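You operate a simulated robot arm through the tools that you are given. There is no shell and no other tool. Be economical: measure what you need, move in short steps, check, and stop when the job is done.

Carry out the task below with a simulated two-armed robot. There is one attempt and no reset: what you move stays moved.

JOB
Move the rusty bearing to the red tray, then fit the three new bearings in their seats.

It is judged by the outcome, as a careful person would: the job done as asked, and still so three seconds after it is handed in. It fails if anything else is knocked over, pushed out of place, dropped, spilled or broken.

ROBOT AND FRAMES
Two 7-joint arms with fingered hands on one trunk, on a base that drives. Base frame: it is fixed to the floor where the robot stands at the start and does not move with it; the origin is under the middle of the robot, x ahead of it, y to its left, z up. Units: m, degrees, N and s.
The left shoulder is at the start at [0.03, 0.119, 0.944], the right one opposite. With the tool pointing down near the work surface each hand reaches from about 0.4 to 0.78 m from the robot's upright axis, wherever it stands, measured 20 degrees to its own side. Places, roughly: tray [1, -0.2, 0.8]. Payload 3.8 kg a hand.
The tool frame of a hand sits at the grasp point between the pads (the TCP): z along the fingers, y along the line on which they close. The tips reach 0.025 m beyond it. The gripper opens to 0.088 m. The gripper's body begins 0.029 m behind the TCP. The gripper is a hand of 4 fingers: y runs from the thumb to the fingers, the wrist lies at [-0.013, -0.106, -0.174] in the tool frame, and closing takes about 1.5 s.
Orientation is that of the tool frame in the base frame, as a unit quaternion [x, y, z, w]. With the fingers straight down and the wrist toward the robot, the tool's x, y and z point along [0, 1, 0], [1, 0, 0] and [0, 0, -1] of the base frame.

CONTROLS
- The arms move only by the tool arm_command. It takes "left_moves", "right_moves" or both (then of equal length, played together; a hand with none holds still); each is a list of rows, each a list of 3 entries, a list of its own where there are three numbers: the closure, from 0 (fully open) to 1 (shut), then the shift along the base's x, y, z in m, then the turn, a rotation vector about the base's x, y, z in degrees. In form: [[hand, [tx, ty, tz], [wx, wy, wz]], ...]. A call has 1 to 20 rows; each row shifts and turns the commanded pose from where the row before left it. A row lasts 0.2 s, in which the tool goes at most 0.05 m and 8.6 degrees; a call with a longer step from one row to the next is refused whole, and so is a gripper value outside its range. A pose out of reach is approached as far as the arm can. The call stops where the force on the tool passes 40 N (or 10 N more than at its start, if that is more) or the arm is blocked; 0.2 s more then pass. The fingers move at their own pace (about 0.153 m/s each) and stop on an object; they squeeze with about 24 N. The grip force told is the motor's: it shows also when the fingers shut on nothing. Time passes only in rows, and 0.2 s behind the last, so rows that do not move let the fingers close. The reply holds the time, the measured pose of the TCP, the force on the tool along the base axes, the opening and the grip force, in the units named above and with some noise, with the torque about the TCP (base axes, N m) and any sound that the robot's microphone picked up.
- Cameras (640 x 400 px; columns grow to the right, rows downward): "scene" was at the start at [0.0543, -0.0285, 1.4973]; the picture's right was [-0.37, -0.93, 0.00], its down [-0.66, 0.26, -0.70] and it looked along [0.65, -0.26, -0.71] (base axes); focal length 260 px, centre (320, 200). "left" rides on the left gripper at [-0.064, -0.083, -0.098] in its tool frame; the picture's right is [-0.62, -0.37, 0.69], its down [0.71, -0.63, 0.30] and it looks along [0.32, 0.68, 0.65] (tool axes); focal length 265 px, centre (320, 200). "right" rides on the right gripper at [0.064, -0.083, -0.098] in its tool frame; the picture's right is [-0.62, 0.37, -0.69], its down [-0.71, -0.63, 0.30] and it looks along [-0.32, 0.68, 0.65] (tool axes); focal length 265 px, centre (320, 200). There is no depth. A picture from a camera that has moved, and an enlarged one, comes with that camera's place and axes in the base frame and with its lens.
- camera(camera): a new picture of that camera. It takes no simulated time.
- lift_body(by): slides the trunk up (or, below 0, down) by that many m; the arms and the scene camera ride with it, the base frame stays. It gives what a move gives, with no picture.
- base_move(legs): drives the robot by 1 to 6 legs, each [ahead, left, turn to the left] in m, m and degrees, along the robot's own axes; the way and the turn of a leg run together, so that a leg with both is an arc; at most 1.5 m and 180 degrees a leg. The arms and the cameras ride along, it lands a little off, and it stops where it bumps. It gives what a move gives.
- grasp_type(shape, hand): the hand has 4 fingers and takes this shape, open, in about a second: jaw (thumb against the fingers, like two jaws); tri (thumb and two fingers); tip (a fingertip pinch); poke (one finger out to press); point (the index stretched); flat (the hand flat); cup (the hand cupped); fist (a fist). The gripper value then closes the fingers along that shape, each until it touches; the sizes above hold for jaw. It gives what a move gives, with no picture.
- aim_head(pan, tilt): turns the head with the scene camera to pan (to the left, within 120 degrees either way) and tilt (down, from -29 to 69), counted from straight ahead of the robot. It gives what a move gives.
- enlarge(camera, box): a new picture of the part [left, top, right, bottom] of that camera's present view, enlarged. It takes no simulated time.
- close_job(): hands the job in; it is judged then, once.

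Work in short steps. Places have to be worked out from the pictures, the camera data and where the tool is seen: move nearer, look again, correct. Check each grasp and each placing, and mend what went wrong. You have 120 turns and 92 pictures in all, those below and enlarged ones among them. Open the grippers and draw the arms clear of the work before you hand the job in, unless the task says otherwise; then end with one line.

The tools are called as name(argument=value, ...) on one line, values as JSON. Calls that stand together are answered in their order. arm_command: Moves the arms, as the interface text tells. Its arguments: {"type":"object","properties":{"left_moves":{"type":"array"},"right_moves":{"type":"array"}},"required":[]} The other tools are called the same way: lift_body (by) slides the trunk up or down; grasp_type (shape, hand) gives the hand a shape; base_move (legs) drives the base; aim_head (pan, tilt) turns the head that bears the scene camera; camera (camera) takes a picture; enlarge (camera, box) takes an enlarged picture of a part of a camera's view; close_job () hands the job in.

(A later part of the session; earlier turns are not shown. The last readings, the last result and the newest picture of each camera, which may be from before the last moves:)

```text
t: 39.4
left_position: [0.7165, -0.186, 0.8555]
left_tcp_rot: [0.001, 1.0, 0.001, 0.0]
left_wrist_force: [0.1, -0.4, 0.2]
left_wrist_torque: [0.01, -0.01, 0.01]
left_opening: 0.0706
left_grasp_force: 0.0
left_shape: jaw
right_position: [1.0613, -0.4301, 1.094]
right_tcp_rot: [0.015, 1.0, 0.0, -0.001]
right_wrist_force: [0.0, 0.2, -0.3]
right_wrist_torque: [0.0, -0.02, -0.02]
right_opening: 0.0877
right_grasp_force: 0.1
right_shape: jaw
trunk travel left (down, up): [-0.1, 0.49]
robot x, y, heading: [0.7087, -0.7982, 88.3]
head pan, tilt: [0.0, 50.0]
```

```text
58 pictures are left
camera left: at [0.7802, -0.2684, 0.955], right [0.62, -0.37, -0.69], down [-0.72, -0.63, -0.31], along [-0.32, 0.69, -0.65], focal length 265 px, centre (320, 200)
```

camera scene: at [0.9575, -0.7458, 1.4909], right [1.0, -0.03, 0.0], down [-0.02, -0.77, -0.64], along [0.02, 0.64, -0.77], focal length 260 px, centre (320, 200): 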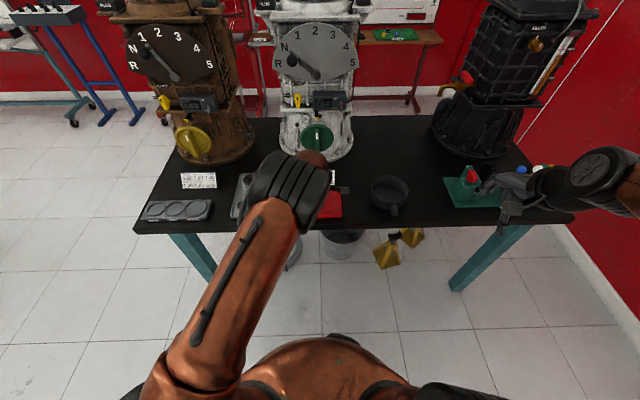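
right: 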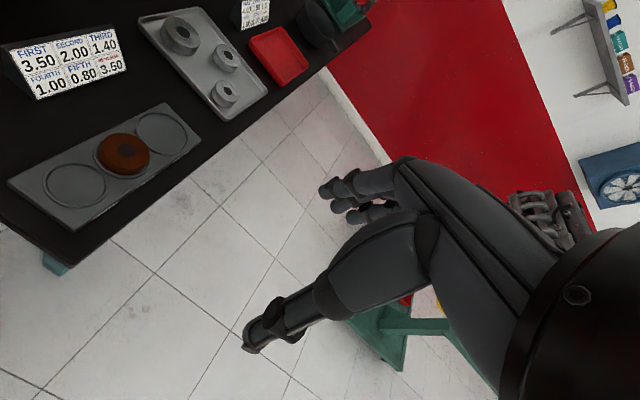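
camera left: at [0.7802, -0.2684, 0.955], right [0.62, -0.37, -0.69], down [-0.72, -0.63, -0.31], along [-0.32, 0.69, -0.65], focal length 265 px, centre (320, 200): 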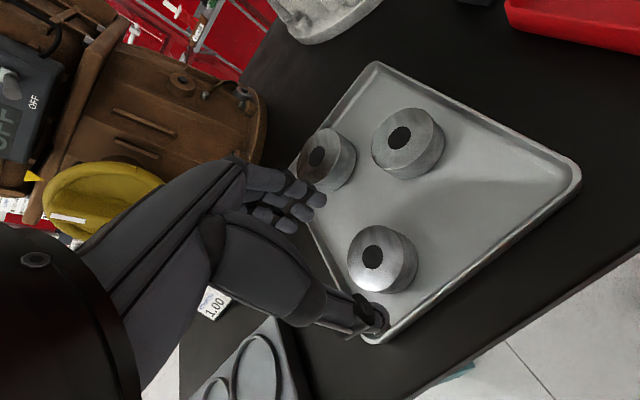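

The bore is right below the TCP. But thumb would land near the tray's front rim, so I turn the hand 45° (thumb to front-right) and narrow to ~0.064 m.

arm_command(left_moves=[[0.26, [0, 0, 0.01], [0, 0, 7.5]], [0.26, [0, 0, 0], [0, 0, 7.5]], [0.26, [0, 0, 0], [0, 0, 7.5]], [0.26, [0, 0, 0], [0, 0, 7.5]], [0.26, [0, 0, 0], [0, 0, 7.5]], [0.26, [0, 0, 0], [0, 0, 7.5]], [0.26, [0, 0, 0], [0, 0, 0]]])

camera(camera="left")

```text
t: 41.0
left_position: [0.716, -0.1844, 0.867]
left_tcp_rot: [-0.382, 0.924, 0.001, -0.001]
left_wrist_force: [0.4, 0.4, -0.4]
left_wrist_torque: [-0.01, -0.02, 0.02]
left_opening: 0.0654
left_grasp_force: 0.1
left_shape: jaw
right_position: [1.0611, -0.4295, 1.0931]
right_tcp_rot: [0.015, 1.0, 0.0, 0.0]
right_wrist_force: [0.6, -0.1, -0.9]
right_wrist_torque: [-0.02, 0.03, -0.06]
right_opening: 0.0877
right_grasp_force: 0.1
right_shape: jaw
trunk travel left (down, up): [-0.1, 0.49]
robot x, y, heading: [0.713, -0.7972, 88.1]
head pan, tilt: [0.0, 50.0]
```

```text
57 pictures are left
camera left: at [0.8205, -0.1979, 0.9651], right [0.7, 0.18, -0.69], down [-0.06, -0.95, -0.31], along [-0.71, 0.26, -0.65], focal length 265 px, centre (320, 200)
```

left: 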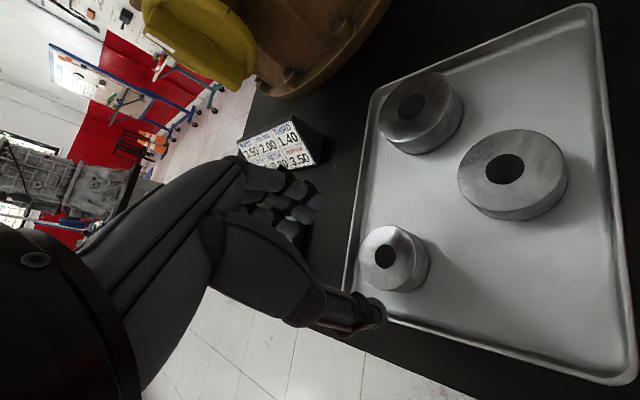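

Views disagree by a few mm. Descend to just above the bearing and look again.

arm_command(left_moves=[[0.26, [0, 0.002, -0.02], [0, 0, 0]], [0.26, [0, 0, -0.014], [0, 0, 0]], [0.26, [0, 0, 0], [0, 0, 0]]])

enlarge(camera="left", box=[220, 150, 460, 350])

enlarge(camera="scene", box=[260, 140, 400, 240])

```text
t: 41.8
left_position: [0.7163, -0.1832, 0.8304]
left_tcp_rot: [-0.381, 0.925, 0.001, 0.0]
left_wrist_force: [0.1, 0.0, 0.1]
left_wrist_torque: [0.01, 0.04, 0.0]
left_opening: 0.0655
left_grasp_force: 0.2
left_shape: jaw
right_position: [1.0619, -0.4311, 1.0932]
right_tcp_rot: [0.015, 1.0, -0.001, -0.001]
right_wrist_force: [-0.6, 0.4, 1.0]
right_wrist_torque: [-0.01, -0.01, 0.0]
right_opening: 0.0873
right_grasp_force: 0.1
right_shape: jaw
trunk travel left (down, up): [-0.1, 0.49]
robot x, y, heading: [0.7099, -0.7976, 88.5]
head pan, tilt: [0.0, 50.0]
```

```text
2.00 times, centred on (340, 250) of left
camera zoom: at [0.8198, -0.196, 0.9301], right [0.7, 0.18, -0.69], down [-0.06, -0.95, -0.3], along [-0.71, 0.26, -0.65], focal length 531 px, centre (280, 100)
```

zoom: 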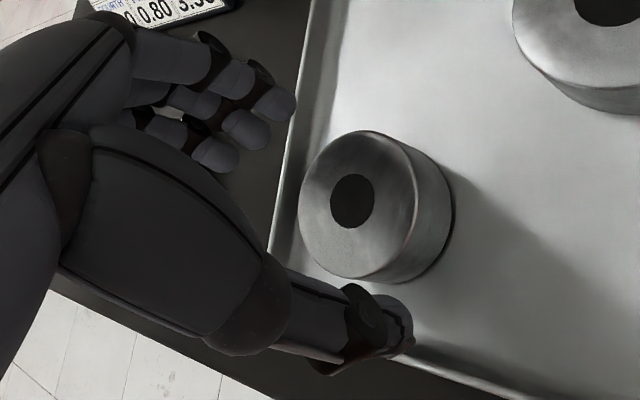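

```text
4.00 times, centred on (330, 190) of scene
camera zoom: at [0.7116, -0.7388, 1.4909], right [1.0, -0.03, 0.0], down [-0.02, -0.77, -0.64], along [0.02, 0.64, -0.77], focal length 1040 px, centre (280, 240)
```

zoom: 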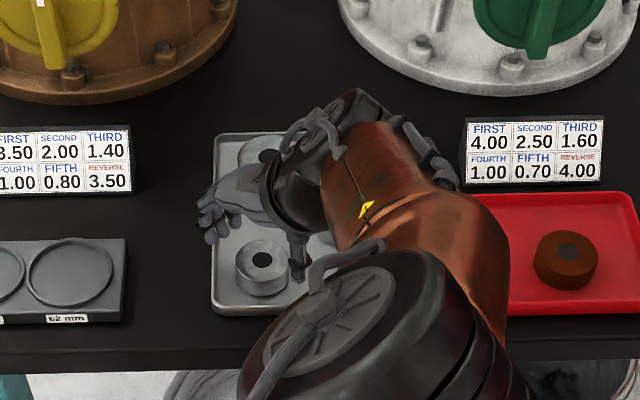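

Combining views: 47 bearing ≈ (0.7165,-0.180), top ≈0.796. Shift +3 mm in y and creep down to z≈0.808.

arm_command(left_moves=[[0.26, [0, 0.003, -0.006], [0, 0, 0]], [0.26, [0, 0, -0.006], [0, 0, 0]], [0.26, [0, 0, -0.005], [0, 0, 0]], [0.26, [0, 0, -0.005], [0, 0, 0]], [0.26, [0, 0, 0], [0, 0, 0]]])

enlarge(camera="left", box=[220, 150, 460, 350])

enlarge(camera="scene", box=[290, 170, 360, 220])

```text
t: 43.0
left_position: [0.7161, -0.1791, 0.8096]
left_tcp_rot: [-0.381, 0.925, 0.0, 0.0]
left_wrist_force: [0.6, -1.0, -0.4]
left_wrist_torque: [-0.03, 0.03, -0.01]
left_opening: 0.0653
left_grasp_force: 0.0
left_shape: jaw
right_position: [1.0614, -0.431, 1.0947]
right_tcp_rot: [0.015, 1.0, 0.0, 0.001]
right_wrist_force: [0.5, -0.9, -0.8]
right_wrist_torque: [-0.04, 0.02, -0.01]
right_opening: 0.0876
right_grasp_force: 0.1
right_shape: jaw
trunk travel left (down, up): [-0.1, 0.49]
robot x, y, heading: [0.7089, -0.7994, 88.3]
head pan, tilt: [0.0, 50.0]
```

```text
2.00 times, centred on (340, 250) of left
camera zoom: at [0.8203, -0.1926, 0.909], right [0.7, 0.18, -0.69], down [-0.06, -0.95, -0.3], along [-0.71, 0.26, -0.65], focal length 531 px, centre (280, 100)
```

zoom: 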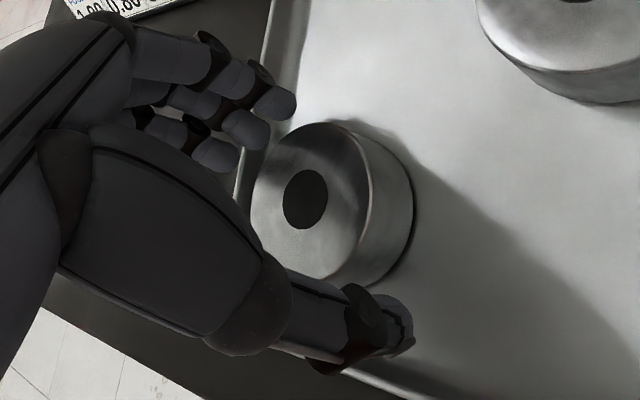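

```text
8.00 times, centred on (325, 195) of scene
camera zoom: at [0.7116, -0.7388, 1.4909], right [1.0, -0.03, 0.0], down [-0.02, -0.77, -0.64], along [0.02, 0.64, -0.77], focal length 2081 px, centre (280, 240)
```

zoom: 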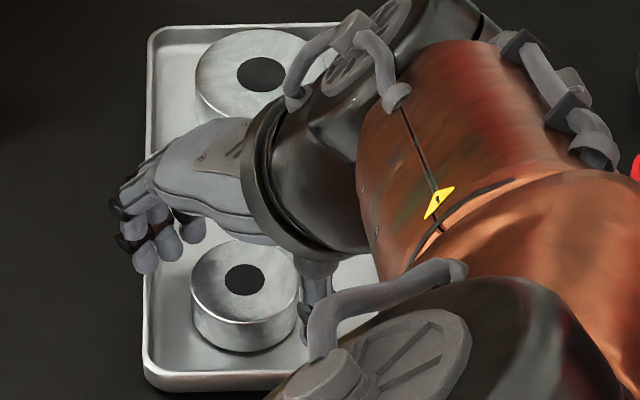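

Bore observed at (305,198) vs predicted (303,200): centred. Close.

arm_command(left_moves=[[0.6, [0, 0, 0], [0, 0, 0]], [1, [0, 0, 0], [0, 0, 0]], [1, [0, 0, 0], [0, 0, 0]], [1, [0, 0, 0], [0, 0, 0]], [1, [0, 0, 0], [0, 0, 0]], [1, [0, 0, 0], [0, 0, 0]], [1, [0, 0, 0], [0, 0, 0]]])

enlarge(camera="left", box=[220, 150, 460, 350])

```text
t: 44.6
left_position: [0.7151, -0.1793, 0.8115]
left_tcp_rot: [-0.381, 0.925, 0.0, 0.0]
left_wrist_force: [-0.8, -0.1, 0.4]
left_wrist_torque: [0.01, 0.02, 0.01]
left_opening: 0.0396
left_grasp_force: 24.6
left_shape: jaw
right_position: [1.0611, -0.4301, 1.0938]
right_tcp_rot: [0.015, 1.0, 0.0, 0.0]
right_wrist_force: [0.5, -0.3, 0.3]
right_wrist_torque: [0.0, 0.0, 0.0]
right_opening: 0.0876
right_grasp_force: 0.1
right_shape: jaw
trunk travel left (down, up): [-0.1, 0.49]
robot x, y, heading: [0.7078, -0.7965, 88.4]
head pan, tilt: [0.0, 50.0]
```

```text
2.00 times, centred on (340, 250) of left
camera zoom: at [0.8204, -0.1926, 0.909], right [0.7, 0.18, -0.69], down [-0.06, -0.95, -0.3], along [-0.71, 0.26, -0.65], focal length 531 px, centre (280, 100)
```

zoom: 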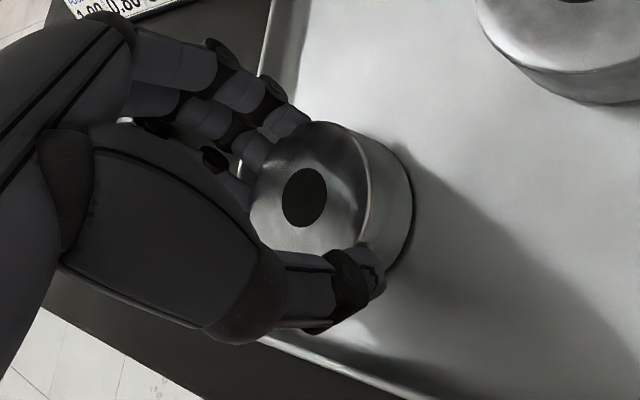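

Gripped well (0.0396). Lift, turn back and carry toward the 47 mm seat.

arm_command(left_moves=[[1, [0, 0, 0.01], [0, 0, 0]], [1, [0, 0, 0.02], [0, 0, 0]], [1, [0, 0, 0.04], [0, 0, 0]], [1, [0, 0, 0.04], [0, 0, 0]], [1, [0, 0, 0], [0, 0, -7.5]], [1, [0, 0, 0], [0, 0, -7.5]], [1, [0, 0, 0], [0, 0, -7.5]], [1, [-0.02, 0, 0], [0, 0, -7.5]], [1, [-0.03, 0, 0], [0, 0, -7.5]], [1, [-0.04, 0, 0], [0, 0, -7.5]], [1, [-0.04, 0, 0], [0, 0, 0]], [1, [-0.04, 0, 0], [0, 0, 0]], [1, [-0.04, 0, 0], [0, 0, 0]], [1, [-0.04, 0, 0], [0, 0, 0]], [1, [-0.05, -0.002, 0], [0, 0, 0]]])

camera(camera="left")

enlarge(camera="scene", box=[180, 120, 390, 260])

```text
t: 47.8
left_position: [0.4125, -0.1806, 0.9217]
left_tcp_rot: [0.003, 1.0, 0.001, 0.0]
left_wrist_force: [-0.2, -0.8, -0.7]
left_wrist_torque: [0.0, -0.01, -0.01]
left_opening: 0.0396
left_grasp_force: 23.6
left_shape: jaw
right_position: [1.0608, -0.4295, 1.0937]
right_tcp_rot: [0.016, 1.0, 0.0, 0.001]
right_wrist_force: [-0.7, -0.2, 0.0]
right_wrist_torque: [-0.04, -0.04, 0.0]
right_opening: 0.0877
right_grasp_force: 0.1
right_shape: jaw
trunk travel left (down, up): [-0.1, 0.49]
robot x, y, heading: [0.7109, -0.7982, 88.2]
head pan, tilt: [0.0, 50.0]
```

```text
51 pictures are left
camera left: at [0.4778, -0.2639, 1.0213], right [0.62, -0.37, -0.69], down [-0.72, -0.63, -0.31], along [-0.32, 0.69, -0.65], focal length 265 px, centre (320, 200)
```

left: 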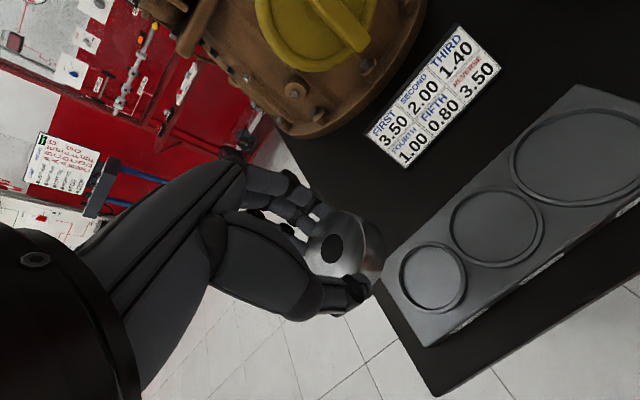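

```text
2.86 times, centred on (285, 190) of scene
camera zoom: at [0.7096, -0.7388, 1.4909], right [1.0, -0.03, 0.0], down [-0.02, -0.77, -0.64], along [0.02, 0.64, -0.77], focal length 743 px, centre (420, 229)
```

zoom: 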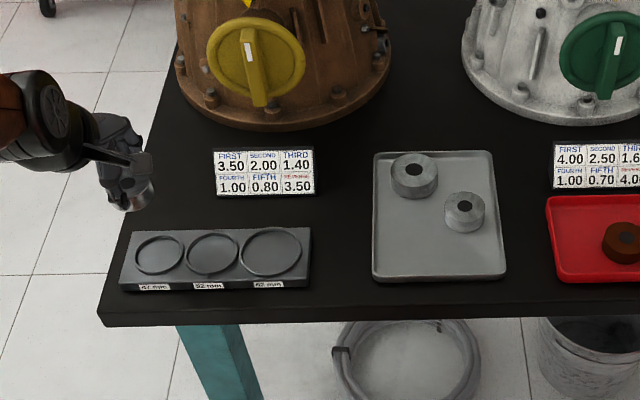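

Bearing centred in hand. Hand view puts the 47 seat +6/-7 mm from it, scene view +3/-1 mm. Apply half and descend for a closer look.

arm_command(left_moves=[[1, [0.004, -0.003, -0.03], [0, 0, 0]], [1, [0, 0, -0.03], [0, 0, 0]], [1, [0, 0, -0.015], [0, 0, 0]], [1, [0, 0, 0], [0, 0, 0]]])

enlarge(camera="left", box=[220, 150, 460, 350])

enlarge(camera="scene", box=[206, 170, 306, 240])

```text
t: 48.8
left_position: [0.4202, -0.1821, 0.8463]
left_tcp_rot: [0.002, 1.0, 0.0, 0.0]
left_wrist_force: [0.6, 0.1, -1.7]
left_wrist_torque: [0.01, -0.01, 0.01]
left_opening: 0.0394
left_grasp_force: 24.0
left_shape: jaw
right_position: [1.061, -0.4306, 1.094]
right_tcp_rot: [0.015, 1.0, 0.0, 0.0]
right_wrist_force: [-0.1, 1.2, 0.2]
right_wrist_torque: [0.0, -0.02, 0.01]
right_opening: 0.0878
right_grasp_force: 0.1
right_shape: jaw
trunk travel left (down, up): [-0.1, 0.49]
robot x, y, heading: [0.7122, -0.7968, 88.3]
head pan, tilt: [0.0, 50.0]
```

```text
2.00 times, centred on (340, 250) of left
camera zoom: at [0.4844, -0.2657, 0.9444], right [0.62, -0.37, -0.69], down [-0.72, -0.63, -0.3], along [-0.32, 0.69, -0.65], focal length 531 px, centre (280, 100)
```

zoom: 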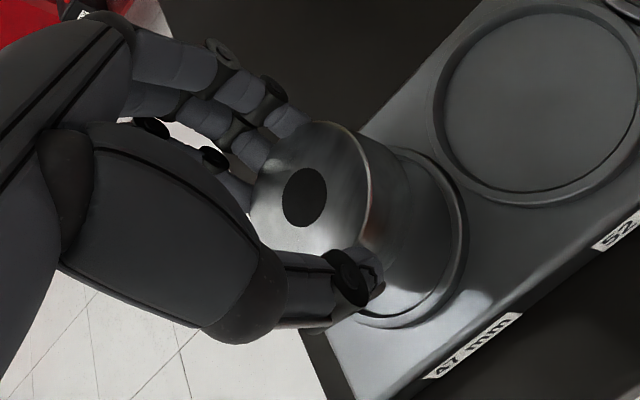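

```text
5.71 times, centred on (256, 205) of scene
camera zoom: at [0.7114, -0.7387, 1.4909], right [1.0, -0.03, 0.0], down [-0.02, -0.77, -0.64], along [0.02, 0.64, -0.77], focal length 1486 px, centre (686, 171)
```

zoom: 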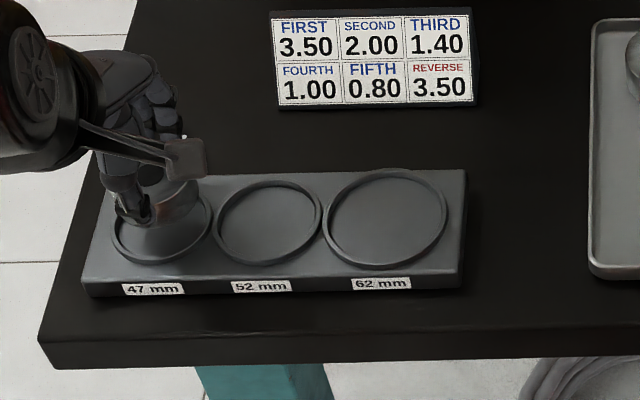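

The hand's bearing is ~7 mm too far +x relative to the seat (scene and hand views agree). Shift -7 mm and lower to z≈0.832.

arm_command(left_moves=[[1, [-0.007, 0, -0.006], [0, 0, 0]], [1, [0, 0, -0.008], [0, 0, 0]], [1, [0, 0, 0], [0, 0, 0]]])

enlarge(camera="left", box=[220, 150, 460, 350])

enlarge(camera="scene", box=[210, 180, 280, 230])

```text
t: 49.6
left_position: [0.4125, -0.1827, 0.8317]
left_tcp_rot: [0.001, 1.0, -0.001, -0.001]
left_wrist_force: [-0.9, -0.6, -1.3]
left_wrist_torque: [0.02, -0.03, 0.0]
left_opening: 0.0395
left_grasp_force: 23.8
left_shape: jaw
right_position: [1.0624, -0.4312, 1.0936]
right_tcp_rot: [0.015, 1.0, 0.0, 0.0]
right_wrist_force: [0.0, 0.6, 0.8]
right_wrist_torque: [-0.03, 0.01, 0.03]
right_opening: 0.0877
right_grasp_force: 0.1
right_shape: jaw
trunk travel left (down, up): [-0.1, 0.49]
robot x, y, heading: [0.7091, -0.7977, 88.3]
head pan, tilt: [0.0, 50.0]
```

```text
2.00 times, centred on (340, 250) of left
camera zoom: at [0.4764, -0.2654, 0.9305], right [0.62, -0.37, -0.69], down [-0.72, -0.63, -0.3], along [-0.32, 0.69, -0.65], focal length 531 px, centre (280, 100)
```

zoom: 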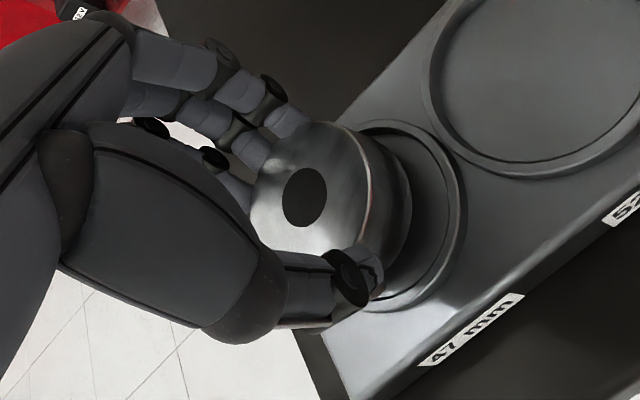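

```text
8.00 times, centred on (245, 205) of scene
camera zoom: at [0.7111, -0.7387, 1.4909], right [1.0, -0.03, 0.0], down [-0.02, -0.77, -0.64], along [0.02, 0.64, -0.77], focal length 2081 px, centre (920, 160)
```

zoom: 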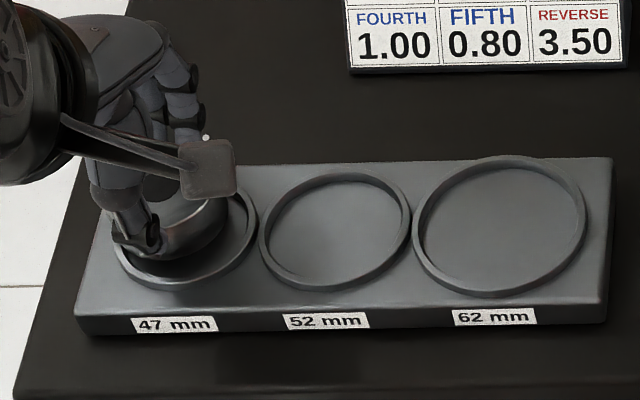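

Scene puts the seat at about (0.414,-0.182); hand view suggests +x too. Shift +2.5 mm x and creep down until contact.

arm_command(left_moves=[[1, [0.0025, 0.001, -0.003], [0, 0, 0]], [1, [0, 0, -0.003], [0, 0, 0]], [1, [0, 0, -0.003], [0, 0, 0]], [1, [0, 0, 0], [0, 0, 0]]])

enlarge(camera="left", box=[220, 150, 460, 350])

```text
t: 50.6
left_position: [0.4147, -0.1798, 0.8269]
left_tcp_rot: [0.002, 1.0, 0.005, -0.001]
left_wrist_force: [-1.2, -1.0, 25.1]
left_wrist_torque: [0.25, 0.05, 0.02]
left_opening: 0.0404
left_grasp_force: 23.6
left_shape: jaw
right_position: [1.0622, -0.4334, 1.0951]
right_tcp_rot: [0.015, 1.0, 0.001, 0.001]
right_wrist_force: [-0.6, -0.3, -0.2]
right_wrist_torque: [-0.01, -0.02, -0.01]
right_opening: 0.0874
right_grasp_force: 0.0
right_shape: jaw
trunk travel left (down, up): [-0.1, 0.49]
robot x, y, heading: [0.7083, -0.7967, 88.5]
head pan, tilt: [0.0, 50.0]
```

```text
2.00 times, centred on (340, 250) of left
camera zoom: at [0.4792, -0.2654, 0.9247], right [0.62, -0.36, -0.7], down [-0.72, -0.62, -0.31], along [-0.32, 0.69, -0.65], focal length 531 px, centre (280, 100)
```

zoom: 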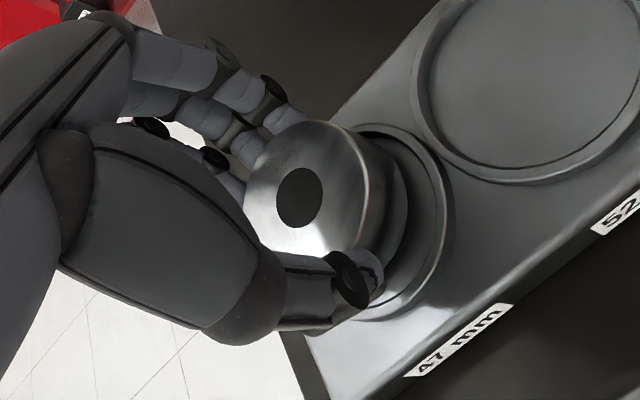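

Contact at z≈0.827 — the bearing sits on the rim, not in. Look from the scene camera to decide the correction.

enlarge(camera="scene", box=[215, 185, 265, 220])

```text
11.43 times, centred on (240, 202) of scene
camera zoom: at [0.7127, -0.7419, 1.4912], right [1.0, -0.03, 0.0], down [-0.02, -0.76, -0.64], along [0.02, 0.64, -0.76], focal length 2972 px, centre (1234, 171)
```

zoom: 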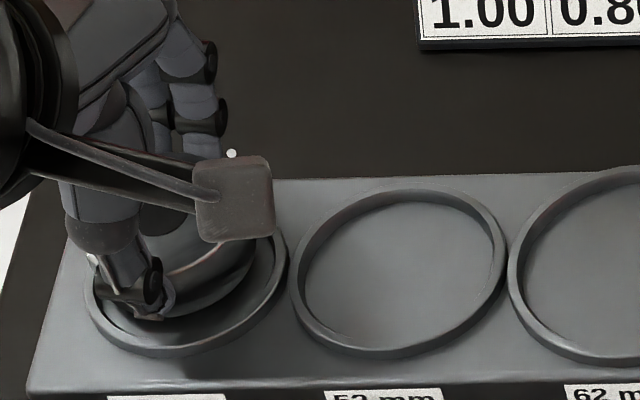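

Both views and the contact torque say the bearing rests on the seat's back-left rim. Lift slightly, shift (+4,-7) mm and look.

arm_command(left_moves=[[1, [0, 0, 0.006], [0, 0, 0]], [1, [0.004, -0.007, 0], [0, 0, 0]], [1, [0, 0, 0], [0, 0, 0]]])

enlarge(camera="left", box=[220, 150, 460, 350])

enlarge(camera="scene", box=[215, 185, 265, 220])

```text
t: 51.4
left_position: [0.4185, -0.1906, 0.8267]
left_tcp_rot: [0.002, 1.0, -0.002, 0.0]
left_wrist_force: [-0.7, 8.5, -5.8]
left_wrist_torque: [0.36, -0.02, -0.05]
left_opening: 0.0403
left_grasp_force: 24.1
left_shape: jaw
right_position: [1.0605, -0.4287, 1.0935]
right_tcp_rot: [0.015, 1.0, -0.001, 0.0]
right_wrist_force: [0.0, -0.1, 0.3]
right_wrist_torque: [-0.01, 0.0, -0.02]
right_opening: 0.0878
right_grasp_force: 0.1
right_shape: jaw
trunk travel left (down, up): [-0.1, 0.49]
robot x, y, heading: [0.7114, -0.7974, 88.2]
head pan, tilt: [0.0, 50.0]
```

```text
2.00 times, centred on (340, 250) of left
camera zoom: at [0.4823, -0.274, 0.9258], right [0.62, -0.37, -0.69], down [-0.72, -0.63, -0.3], along [-0.32, 0.68, -0.66], focal length 531 px, centre (280, 100)
```

zoom: 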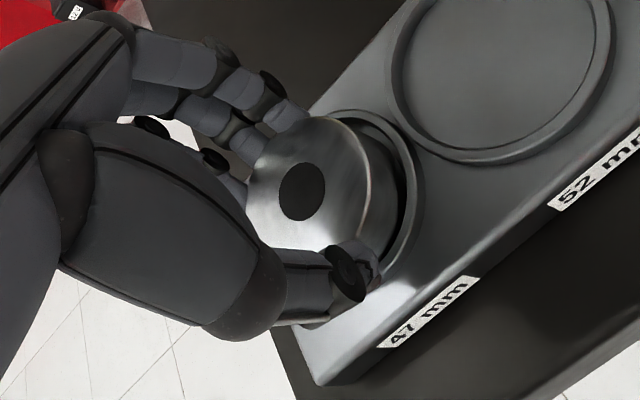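

```text
11.43 times, centred on (240, 202) of scene
camera zoom: at [0.7111, -0.7371, 1.4907], right [1.0, -0.03, 0.0], down [-0.02, -0.77, -0.64], along [0.02, 0.64, -0.77], focal length 2972 px, centre (1234, 171)
```

zoom: 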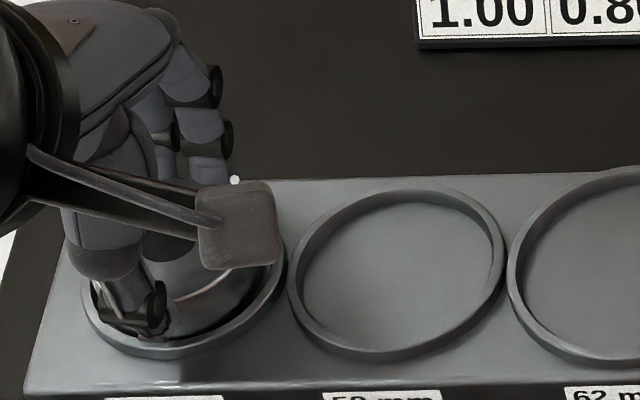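

Now the bearing bottom pushes against the front rim from inside (Fy +8.5 N): nearly in. Relax +2.5 mm in y, +1 mm in x, and press down softly.

arm_command(left_moves=[[1, [0.001, 0.0025, 0], [0, 0, 0]], [1, [0, 0, -0.003], [0, 0, 0]], [1, [0, 0, -0.003], [0, 0, 0]], [1, [0, 0, 0], [0, 0, 0]]])

enlarge(camera="left", box=[220, 150, 460, 350])

```text
t: 52.4
left_position: [0.4194, -0.1882, 0.8238]
left_tcp_rot: [0.001, 1.0, 0.003, 0.0]
left_wrist_force: [-1.4, -2.1, 7.7]
left_wrist_torque: [-0.04, 0.01, 0.03]
left_opening: 0.0403
left_grasp_force: 24.1
left_shape: jaw
right_position: [1.0613, -0.4313, 1.0932]
right_tcp_rot: [0.015, 1.0, 0.0, -0.001]
right_wrist_force: [0.1, -0.7, -0.5]
right_wrist_torque: [-0.02, 0.01, 0.02]
right_opening: 0.0875
right_grasp_force: 0.1
right_shape: jaw
trunk travel left (down, up): [-0.1, 0.49]
robot x, y, heading: [0.7112, -0.7981, 88.2]
head pan, tilt: [0.0, 50.0]
```

```text
2.00 times, centred on (340, 250) of left
camera zoom: at [0.4838, -0.2718, 0.9221], right [0.62, -0.37, -0.69], down [-0.72, -0.63, -0.31], along [-0.32, 0.69, -0.65], focal length 531 px, centre (280, 100)
```

zoom: 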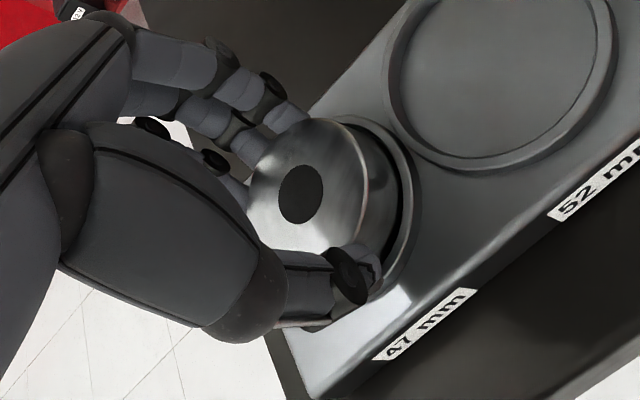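

Bearing is inside the ring and rests with 8 N. Open and lift away, then inspect.

arm_command(left_moves=[[0.7, [0, 0, 0], [0, 0, 0]], [0.4, [0, 0, 0], [0, 0, 0]], [0.25, [0, 0, 0], [0, 0, 0]], [0.25, [0, 0, 0], [0, 0, 0]], [0.25, [0, 0, 0], [0, 0, 0]], [0.2, [0, 0, 0.01], [0, 0, 0]], [0.2, [0, 0, 0.02], [0, 0, 0]], [0.2, [0, 0, 0.04], [0, 0, 0]], [0.2, [0, 0, 0.03], [0, 0, 0]]])

enlarge(camera="left", box=[310, 150, 550, 350])

enlarge(camera="scene", box=[215, 175, 285, 225])

```text
t: 54.4
left_position: [0.4203, -0.1891, 0.9244]
left_tcp_rot: [0.002, 1.0, 0.0, 0.001]
left_wrist_force: [-0.1, -0.4, 0.8]
left_wrist_torque: [-0.02, -0.03, -0.04]
left_opening: 0.0702
left_grasp_force: 0.1
left_shape: jaw
right_position: [1.061, -0.4304, 1.0942]
right_tcp_rot: [0.015, 1.0, 0.0, 0.0]
right_wrist_force: [0.6, 0.5, 0.6]
right_wrist_torque: [-0.01, 0.01, 0.01]
right_opening: 0.0878
right_grasp_force: 0.1
right_shape: jaw
trunk travel left (down, up): [-0.1, 0.49]
robot x, y, heading: [0.7108, -0.7989, 88.2]
head pan, tilt: [0.0, 50.0]
```

```text
2.00 times, centred on (430, 250) of left
camera zoom: at [0.4839, -0.2712, 1.0227], right [0.62, -0.37, -0.69], down [-0.72, -0.63, -0.3], along [-0.32, 0.69, -0.65], focal length 531 px, centre (100, 100)
```

zoom: 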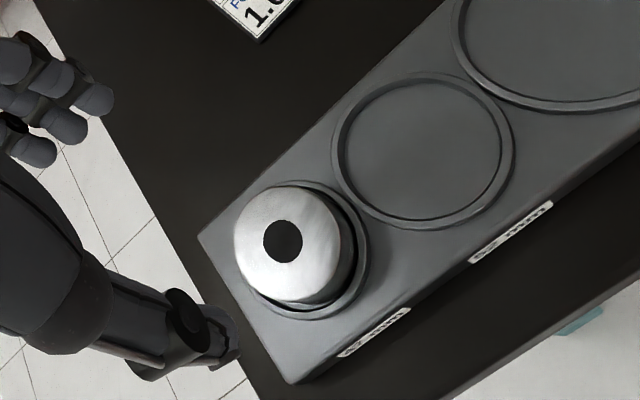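

```text
8.00 times, centred on (250, 200) of scene
camera zoom: at [0.7115, -0.7392, 1.4909], right [1.0, -0.03, 0.0], down [-0.02, -0.77, -0.64], along [0.02, 0.64, -0.77], focal length 2081 px, centre (880, 200)
```

zoom: 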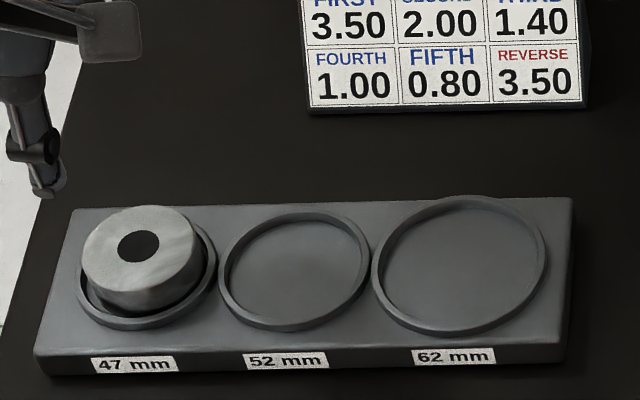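

The 47 is concentric and level in its seat (top ~19 mm above ring in both views, same as the rusty one was). Now go above the 52 bearing at ≈(0.7865,-0.1225).

arm_command(left_moves=[[0.22, [0.045, 0.008, 0], [0, 0, 0]], [0.22, [0.045, 0.008, 0], [0, 0, 0]], [0.22, [0.045, 0.008, 0], [0, 0, 0]], [0.22, [0.046, 0.008, 0], [0, 0, 0]], [0.22, [0.046, 0.008, 0], [0, 0, 0]], [0.22, [0.046, 0.008, 0], [0, 0, 0]], [0.22, [0.046, 0.009, 0], [0, 0, 0]], [0.22, [0.047, 0.009, 0], [0, 0, 0]], [0.22, [0, 0, -0.04], [0, 0, 0]], [0.22, [0, 0, -0.03], [0, 0, 0]], [0.22, [0, 0, 0], [0, 0, 0]]])

enlarge(camera="left", box=[220, 150, 460, 350])

```text
t: 56.8
left_position: [0.7847, -0.1241, 0.8533]
left_tcp_rot: [0.001, 1.0, 0.0, 0.001]
left_wrist_force: [-0.6, -0.2, -0.4]
left_wrist_torque: [0.03, 0.01, 0.0]
left_opening: 0.069
left_grasp_force: 0.0
left_shape: jaw
right_position: [1.0611, -0.4296, 1.0934]
right_tcp_rot: [0.015, 1.0, 0.001, 0.0]
right_wrist_force: [0.2, 0.2, -0.8]
right_wrist_torque: [0.0, -0.03, 0.02]
right_opening: 0.0874
right_grasp_force: 0.1
right_shape: jaw
trunk travel left (down, up): [-0.1, 0.49]
robot x, y, heading: [0.713, -0.8004, 88.1]
head pan, tilt: [0.0, 50.0]
```

```text
2.00 times, centred on (340, 250) of left
camera zoom: at [0.8494, -0.2066, 0.9523], right [0.62, -0.37, -0.69], down [-0.72, -0.63, -0.3], along [-0.32, 0.69, -0.65], focal length 531 px, centre (280, 100)
```

zoom: 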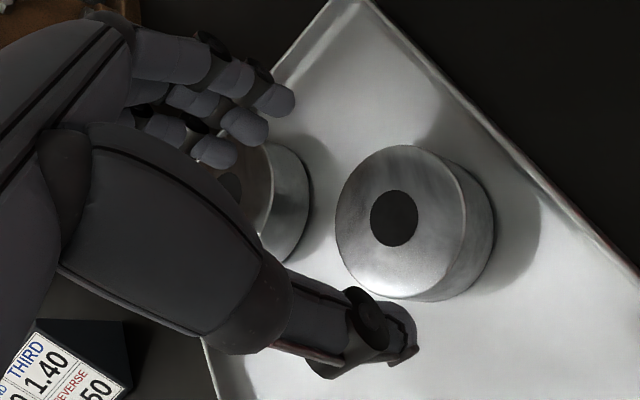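

Bore nearly below TCP; turn the hand -20° so the fingers stay clear of the 62 bearing, shift (+1.5,+2) mm and lower to just above.

arm_command(left_moves=[[0.22, [0.0015, 0.002, 0], [0, 0, -7]], [0.22, [0, 0, 0], [0, 0, -7]], [0.22, [0, 0, 0], [0, 0, -6]], [0.22, [0, 0, -0.022], [0, 0, 0]], [0.22, [0, 0, 0], [0, 0, 0]]])

enlarge(camera="left", box=[220, 150, 460, 350])

enlarge(camera="scene", box=[290, 160, 390, 230])

```text
t: 58.0
left_position: [0.786, -0.1208, 0.8317]
left_tcp_rot: [0.175, 0.985, 0.001, 0.001]
left_wrist_force: [0.3, -0.3, 1.0]
left_wrist_torque: [-0.01, 0.0, 0.01]
left_opening: 0.0687
left_grasp_force: 0.1
left_shape: jaw
right_position: [1.0611, -0.4296, 1.0954]
right_tcp_rot: [0.016, 1.0, 0.0, 0.0]
right_wrist_force: [-0.9, -0.1, -0.5]
right_wrist_torque: [0.02, -0.03, -0.01]
right_opening: 0.0876
right_grasp_force: 0.1
right_shape: jaw
trunk travel left (down, up): [-0.1, 0.49]
robot x, y, heading: [0.7134, -0.7974, 88.2]
head pan, tilt: [0.0, 50.0]
```

```text
2.00 times, centred on (340, 250) of left
camera zoom: at [0.8169, -0.2209, 0.9298], right [0.45, -0.56, -0.69], down [-0.89, -0.34, -0.3], along [-0.07, 0.75, -0.65], focal length 531 px, centre (280, 100)
```

zoom: 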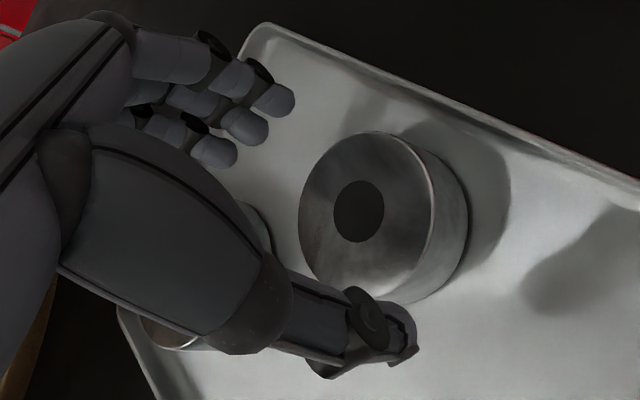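

```text
5.71 times, centred on (340, 195) of scene
camera zoom: at [0.7114, -0.7389, 1.4909], right [1.0, -0.03, 0.0], down [-0.02, -0.77, -0.64], along [0.02, 0.64, -0.77], focal length 1486 px, centre (206, 229)
```

zoom: 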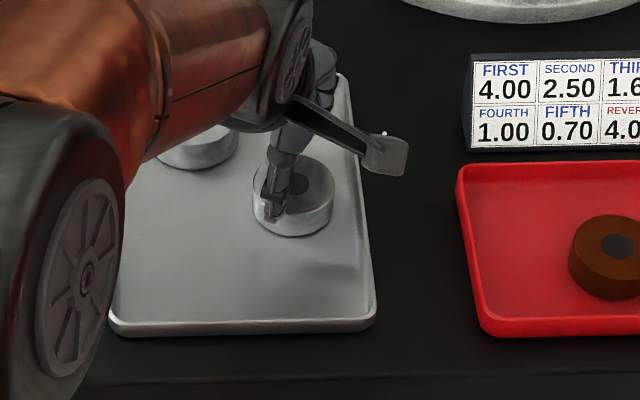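

Near-centred (within ~2–3 mm). Apply half the correction and lower to z≈0.811.

arm_command(left_moves=[[0.22, [0.001, -0.0015, -0.007], [0, 0, 0]], [0.22, [0, 0, -0.007], [0, 0, 0]], [0.22, [0, 0, -0.007], [0, 0, 0]], [0.22, [0, 0, 0], [0, 0, 0]]])

enlarge(camera="left", box=[220, 150, 460, 350])

```text
t: 59.0
left_position: [0.7895, -0.1212, 0.8097]
left_tcp_rot: [0.175, 0.985, 0.0, 0.001]
left_wrist_force: [0.2, 0.2, 0.1]
left_wrist_torque: [0.01, -0.03, 0.01]
left_opening: 0.0689
left_grasp_force: 0.1
left_shape: jaw
right_position: [1.062, -0.4313, 1.0946]
right_tcp_rot: [0.014, 1.0, 0.0, 0.0]
right_wrist_force: [-0.2, 0.1, 0.5]
right_wrist_torque: [-0.01, 0.02, 0.0]
right_opening: 0.0877
right_grasp_force: 0.0
right_shape: jaw
trunk travel left (down, up): [-0.1, 0.49]
robot x, y, heading: [0.7096, -0.7985, 88.6]
head pan, tilt: [0.0, 50.0]
```

```text
2.00 times, centred on (340, 250) of left
camera zoom: at [0.82, -0.2214, 0.909], right [0.45, -0.56, -0.69], down [-0.89, -0.34, -0.3], along [-0.07, 0.75, -0.65], focal length 531 px, centre (280, 100)
```

zoom: 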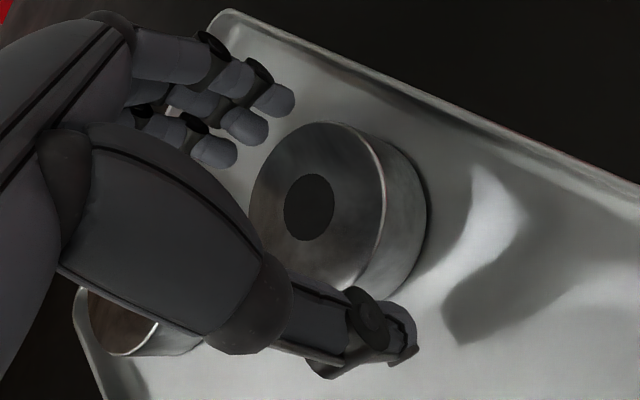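

Bore is ~4 mm toward -y from TCP; correct and close.

arm_command(left_moves=[[0.22, [-0.001, -0.0035, 0], [0, 0, 0]], [0.22, [0, 0, 0], [0, 0, 0]], [0.6, [0, 0, 0], [0, 0, 0]], [1, [0, 0, 0], [0, 0, 0]], [1, [0, 0, 0], [0, 0, 0]], [1, [0, 0, 0], [0, 0, 0]], [1, [0, 0, 0], [0, 0, 0]], [1, [0, 0, 0], [0, 0, 0]], [1, [0, 0, 0], [0, 0, 0]]])

enlarge(camera="left", box=[220, 150, 460, 350])

```text
t: 61.0
left_position: [0.7879, -0.124, 0.8102]
left_tcp_rot: [0.175, 0.985, 0.0, -0.001]
left_wrist_force: [-0.3, -1.1, 0.3]
left_wrist_torque: [0.0, 0.04, -0.01]
left_opening: 0.0443
left_grasp_force: 24.2
left_shape: jaw
right_position: [1.0616, -0.4307, 1.0932]
right_tcp_rot: [0.014, 1.0, 0.0, 0.0]
right_wrist_force: [-0.4, 0.0, 0.0]
right_wrist_torque: [0.0, 0.02, -0.01]
right_opening: 0.0877
right_grasp_force: 0.1
right_shape: jaw
trunk travel left (down, up): [-0.1, 0.49]
robot x, y, heading: [0.7085, -0.7962, 88.7]
head pan, tilt: [0.0, 50.0]
```

```text
2.00 times, centred on (340, 250) of left
camera zoom: at [0.8203, -0.225, 0.9091], right [0.45, -0.56, -0.69], down [-0.89, -0.34, -0.3], along [-0.07, 0.75, -0.65], focal length 531 px, centre (280, 100)
```

zoom: 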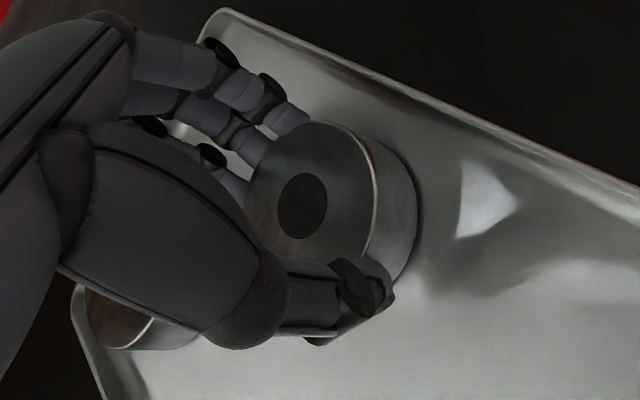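

Gripped (0.0443). Lift, turn back +20°, carry to above the 52 seat.

arm_command(left_moves=[[1, [0, 0, 0.01], [0, 0, 0]], [1, [0, 0, 0.02], [0, 0, 0]], [1, [0, 0, 0.04], [0, 0, 0]], [1, [0, 0, 0.03], [0, 0, 0]], [1, [-0.026, -0.007, 0], [0, 0, 7]], [1, [-0.04, -0.007, 0], [0, 0, 7]], [1, [-0.04, -0.007, 0], [0, 0, 6]], [1, [-0.04, -0.007, 0], [0, 0, 0]], [1, [-0.04, -0.007, 0], [0, 0, 0]], [1, [-0.04, -0.008, 0], [0, 0, 0]], [1, [-0.04, -0.008, 0], [0, 0, 0]], [1, [-0.04, -0.008, 0], [0, 0, 0]], [1, [0, 0, -0.03], [0, 0, 0]], [1, [0, 0, -0.03], [0, 0, 0]], [1, [0, 0, 0], [0, 0, 0]]])

enlarge(camera="left", box=[220, 150, 460, 350])

enlarge(camera="scene", box=[215, 175, 285, 225])

```text
t: 64.2
left_position: [0.4824, -0.1831, 0.8492]
left_tcp_rot: [0.002, 1.0, 0.0, 0.0]
left_wrist_force: [0.0, -0.9, -1.4]
left_wrist_torque: [0.06, -0.02, 0.01]
left_opening: 0.0439
left_grasp_force: 24.4
left_shape: jaw
right_position: [1.0627, -0.429, 1.0944]
right_tcp_rot: [0.014, 1.0, -0.001, 0.0]
right_wrist_force: [0.3, 0.5, 0.1]
right_wrist_torque: [0.03, -0.01, -0.02]
right_opening: 0.0875
right_grasp_force: 0.0
right_shape: jaw
trunk travel left (down, up): [-0.1, 0.49]
robot x, y, heading: [0.7135, -0.7966, 88.3]
head pan, tilt: [0.0, 50.0]
```

```text
2.00 times, centred on (340, 250) of left
camera zoom: at [0.546, -0.2666, 0.9472], right [0.62, -0.37, -0.69], down [-0.72, -0.63, -0.3], along [-0.32, 0.69, -0.65], focal length 531 px, centre (280, 100)
```

zoom: 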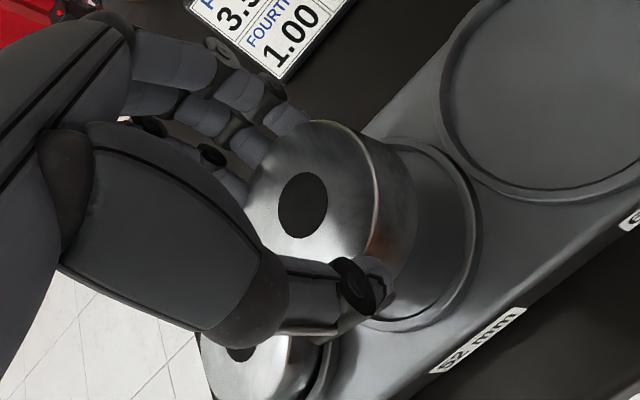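

```text
8.00 times, centred on (250, 200) of scene
camera zoom: at [0.7117, -0.7388, 1.4909], right [1.0, -0.03, 0.0], down [-0.02, -0.77, -0.64], along [0.02, 0.64, -0.77], focal length 2081 px, centre (880, 200)
```

zoom: 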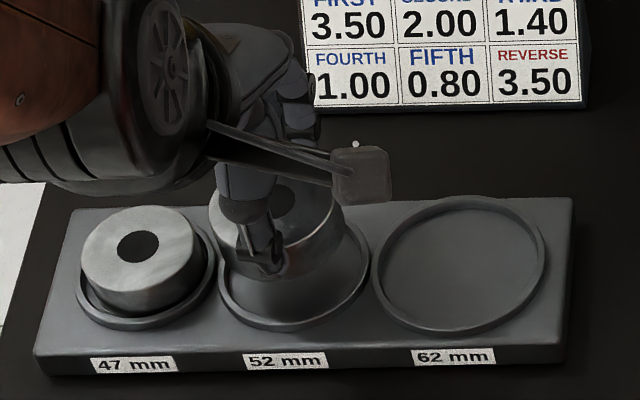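

By analogy with the 47 fit, this is within ~3 mm: shift y -3 mm and lower to z≈0.831, then look.

arm_command(left_moves=[[1, [0, -0.003, -0.009], [0, 0, 0]], [1, [0, 0, -0.009], [0, 0, 0]], [1, [0, 0, 0], [0, 0, 0]]])

enlarge(camera="left", box=[220, 150, 460, 350])

enlarge(camera="scene", box=[230, 180, 280, 215])

```text
t: 65.0
left_position: [0.4814, -0.1859, 0.8294]
left_tcp_rot: [0.002, 1.0, -0.001, 0.0]
left_wrist_force: [0.0, 0.1, -2.8]
left_wrist_torque: [0.04, 0.02, 0.01]
left_opening: 0.0442
left_grasp_force: 24.2
left_shape: jaw
right_position: [1.0615, -0.4295, 1.0937]
right_tcp_rot: [0.015, 1.0, 0.0, 0.0]
right_wrist_force: [0.7, 0.1, 0.6]
right_wrist_torque: [0.03, 0.0, 0.01]
right_opening: 0.0877
right_grasp_force: 0.1
right_shape: jaw
trunk travel left (down, up): [-0.1, 0.49]
robot x, y, heading: [0.7096, -0.7972, 88.5]
head pan, tilt: [0.0, 50.0]
```

```text
2.00 times, centred on (340, 250) of left
camera zoom: at [0.5463, -0.269, 0.9292], right [0.62, -0.37, -0.69], down [-0.72, -0.63, -0.3], along [-0.32, 0.69, -0.65], focal length 531 px, centre (280, 100)
```

zoom: 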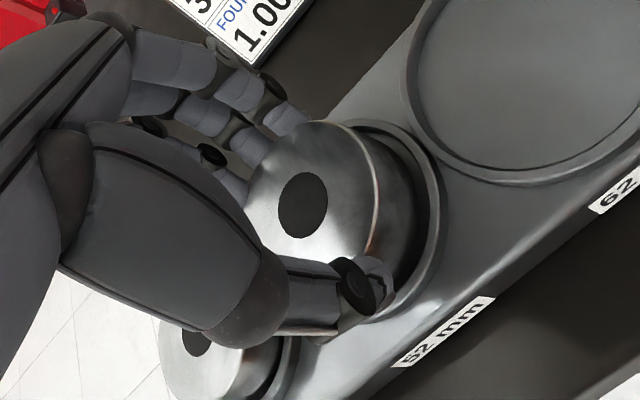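

```text
11.43 times, centred on (255, 198) of scene
camera zoom: at [0.7114, -0.7387, 1.4909], right [1.0, -0.03, 0.0], down [-0.02, -0.77, -0.64], along [0.02, 0.64, -0.77], focal length 2972 px, centre (1063, 229)
```

zoom: 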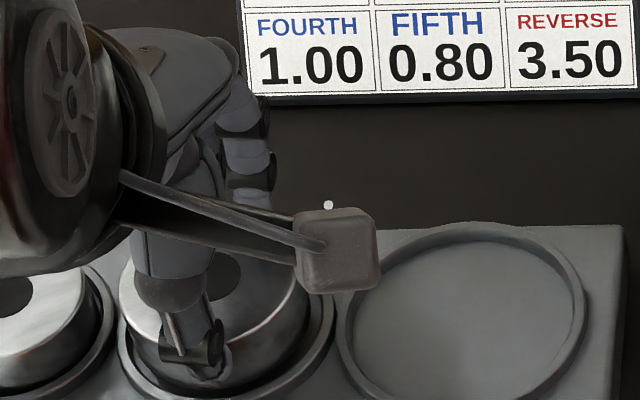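

Looks aligned. Creep down until contact.

arm_command(left_moves=[[1, [0, 0, -0.003], [0, 0, 0]], [1, [0, 0, -0.003], [0, 0, 0]], [1, [0, 0, 0], [0, 0, 0]]])

enlarge(camera="left", box=[220, 150, 460, 350])

```text
t: 65.8
left_position: [0.4817, -0.1844, 0.8245]
left_tcp_rot: [0.002, 1.0, 0.001, 0.001]
left_wrist_force: [0.1, -0.7, -0.4]
left_wrist_torque: [-0.01, 0.02, 0.01]
left_opening: 0.0441
left_grasp_force: 23.6
left_shape: jaw
right_position: [1.0604, -0.4312, 1.0943]
right_tcp_rot: [0.015, 1.0, 0.0, 0.001]
right_wrist_force: [0.5, -0.1, -0.2]
right_wrist_torque: [-0.02, 0.05, -0.02]
right_opening: 0.0875
right_grasp_force: 0.0
right_shape: jaw
trunk travel left (down, up): [-0.1, 0.49]
robot x, y, heading: [0.7165, -0.7956, 88.4]
head pan, tilt: [0.0, 50.0]
```

```text
2.00 times, centred on (340, 250) of left
camera zoom: at [0.5458, -0.2692, 0.9235], right [0.62, -0.37, -0.69], down [-0.72, -0.63, -0.3], along [-0.32, 0.69, -0.65], focal length 531 px, centre (280, 100)
```

zoom: 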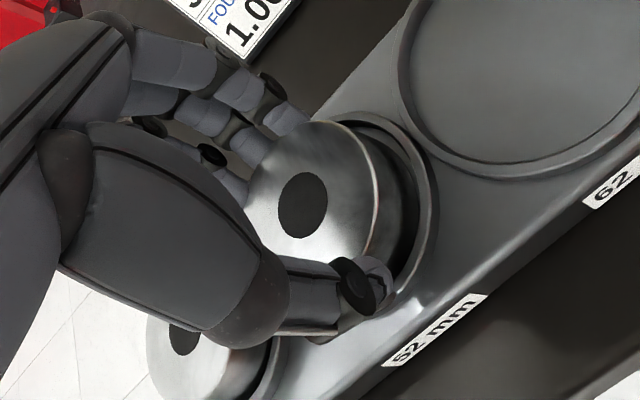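

No contact yet and below the earlier rim height, so it's likely entering. Continue.

arm_command(left_moves=[[1, [0, 0, -0.002], [0, 0, 0]], [1, [0, 0, -0.002], [0, 0, 0]], [1, [0, 0, 0], [0, 0, 0]]])

enlarge(camera="left", box=[220, 150, 460, 350])

```text
t: 66.6
left_position: [0.4831, -0.1853, 0.8248]
left_tcp_rot: [0.002, 1.0, 0.003, 0.001]
left_wrist_force: [-0.9, -1.6, 11.2]
left_wrist_torque: [-0.05, 0.03, 0.0]
left_opening: 0.044
left_grasp_force: 23.7
left_shape: jaw
right_position: [1.0612, -0.4308, 1.0948]
right_tcp_rot: [0.016, 1.0, 0.001, 0.0]
right_wrist_force: [-0.8, -0.6, -1.0]
right_wrist_torque: [-0.02, 0.02, 0.01]
right_opening: 0.0872
right_grasp_force: 0.1
right_shape: jaw
trunk travel left (down, up): [-0.1, 0.49]
robot x, y, heading: [0.7095, -0.8006, 88.2]
head pan, tilt: [0.0, 50.0]
```

```text
2.00 times, centred on (340, 250) of left
camera zoom: at [0.5459, -0.2693, 0.9222], right [0.62, -0.37, -0.69], down [-0.72, -0.63, -0.31], along [-0.32, 0.69, -0.65], focal length 531 px, centre (280, 100)
```

zoom: 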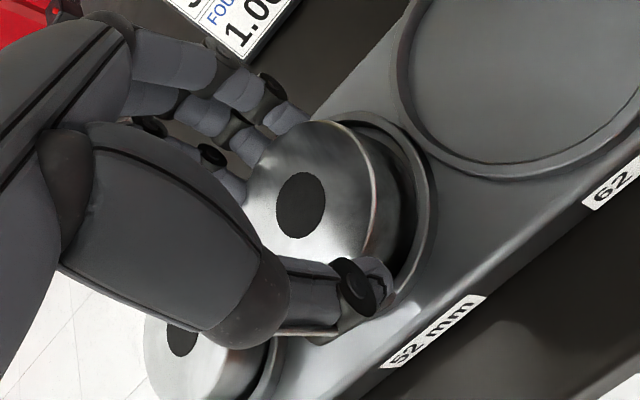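

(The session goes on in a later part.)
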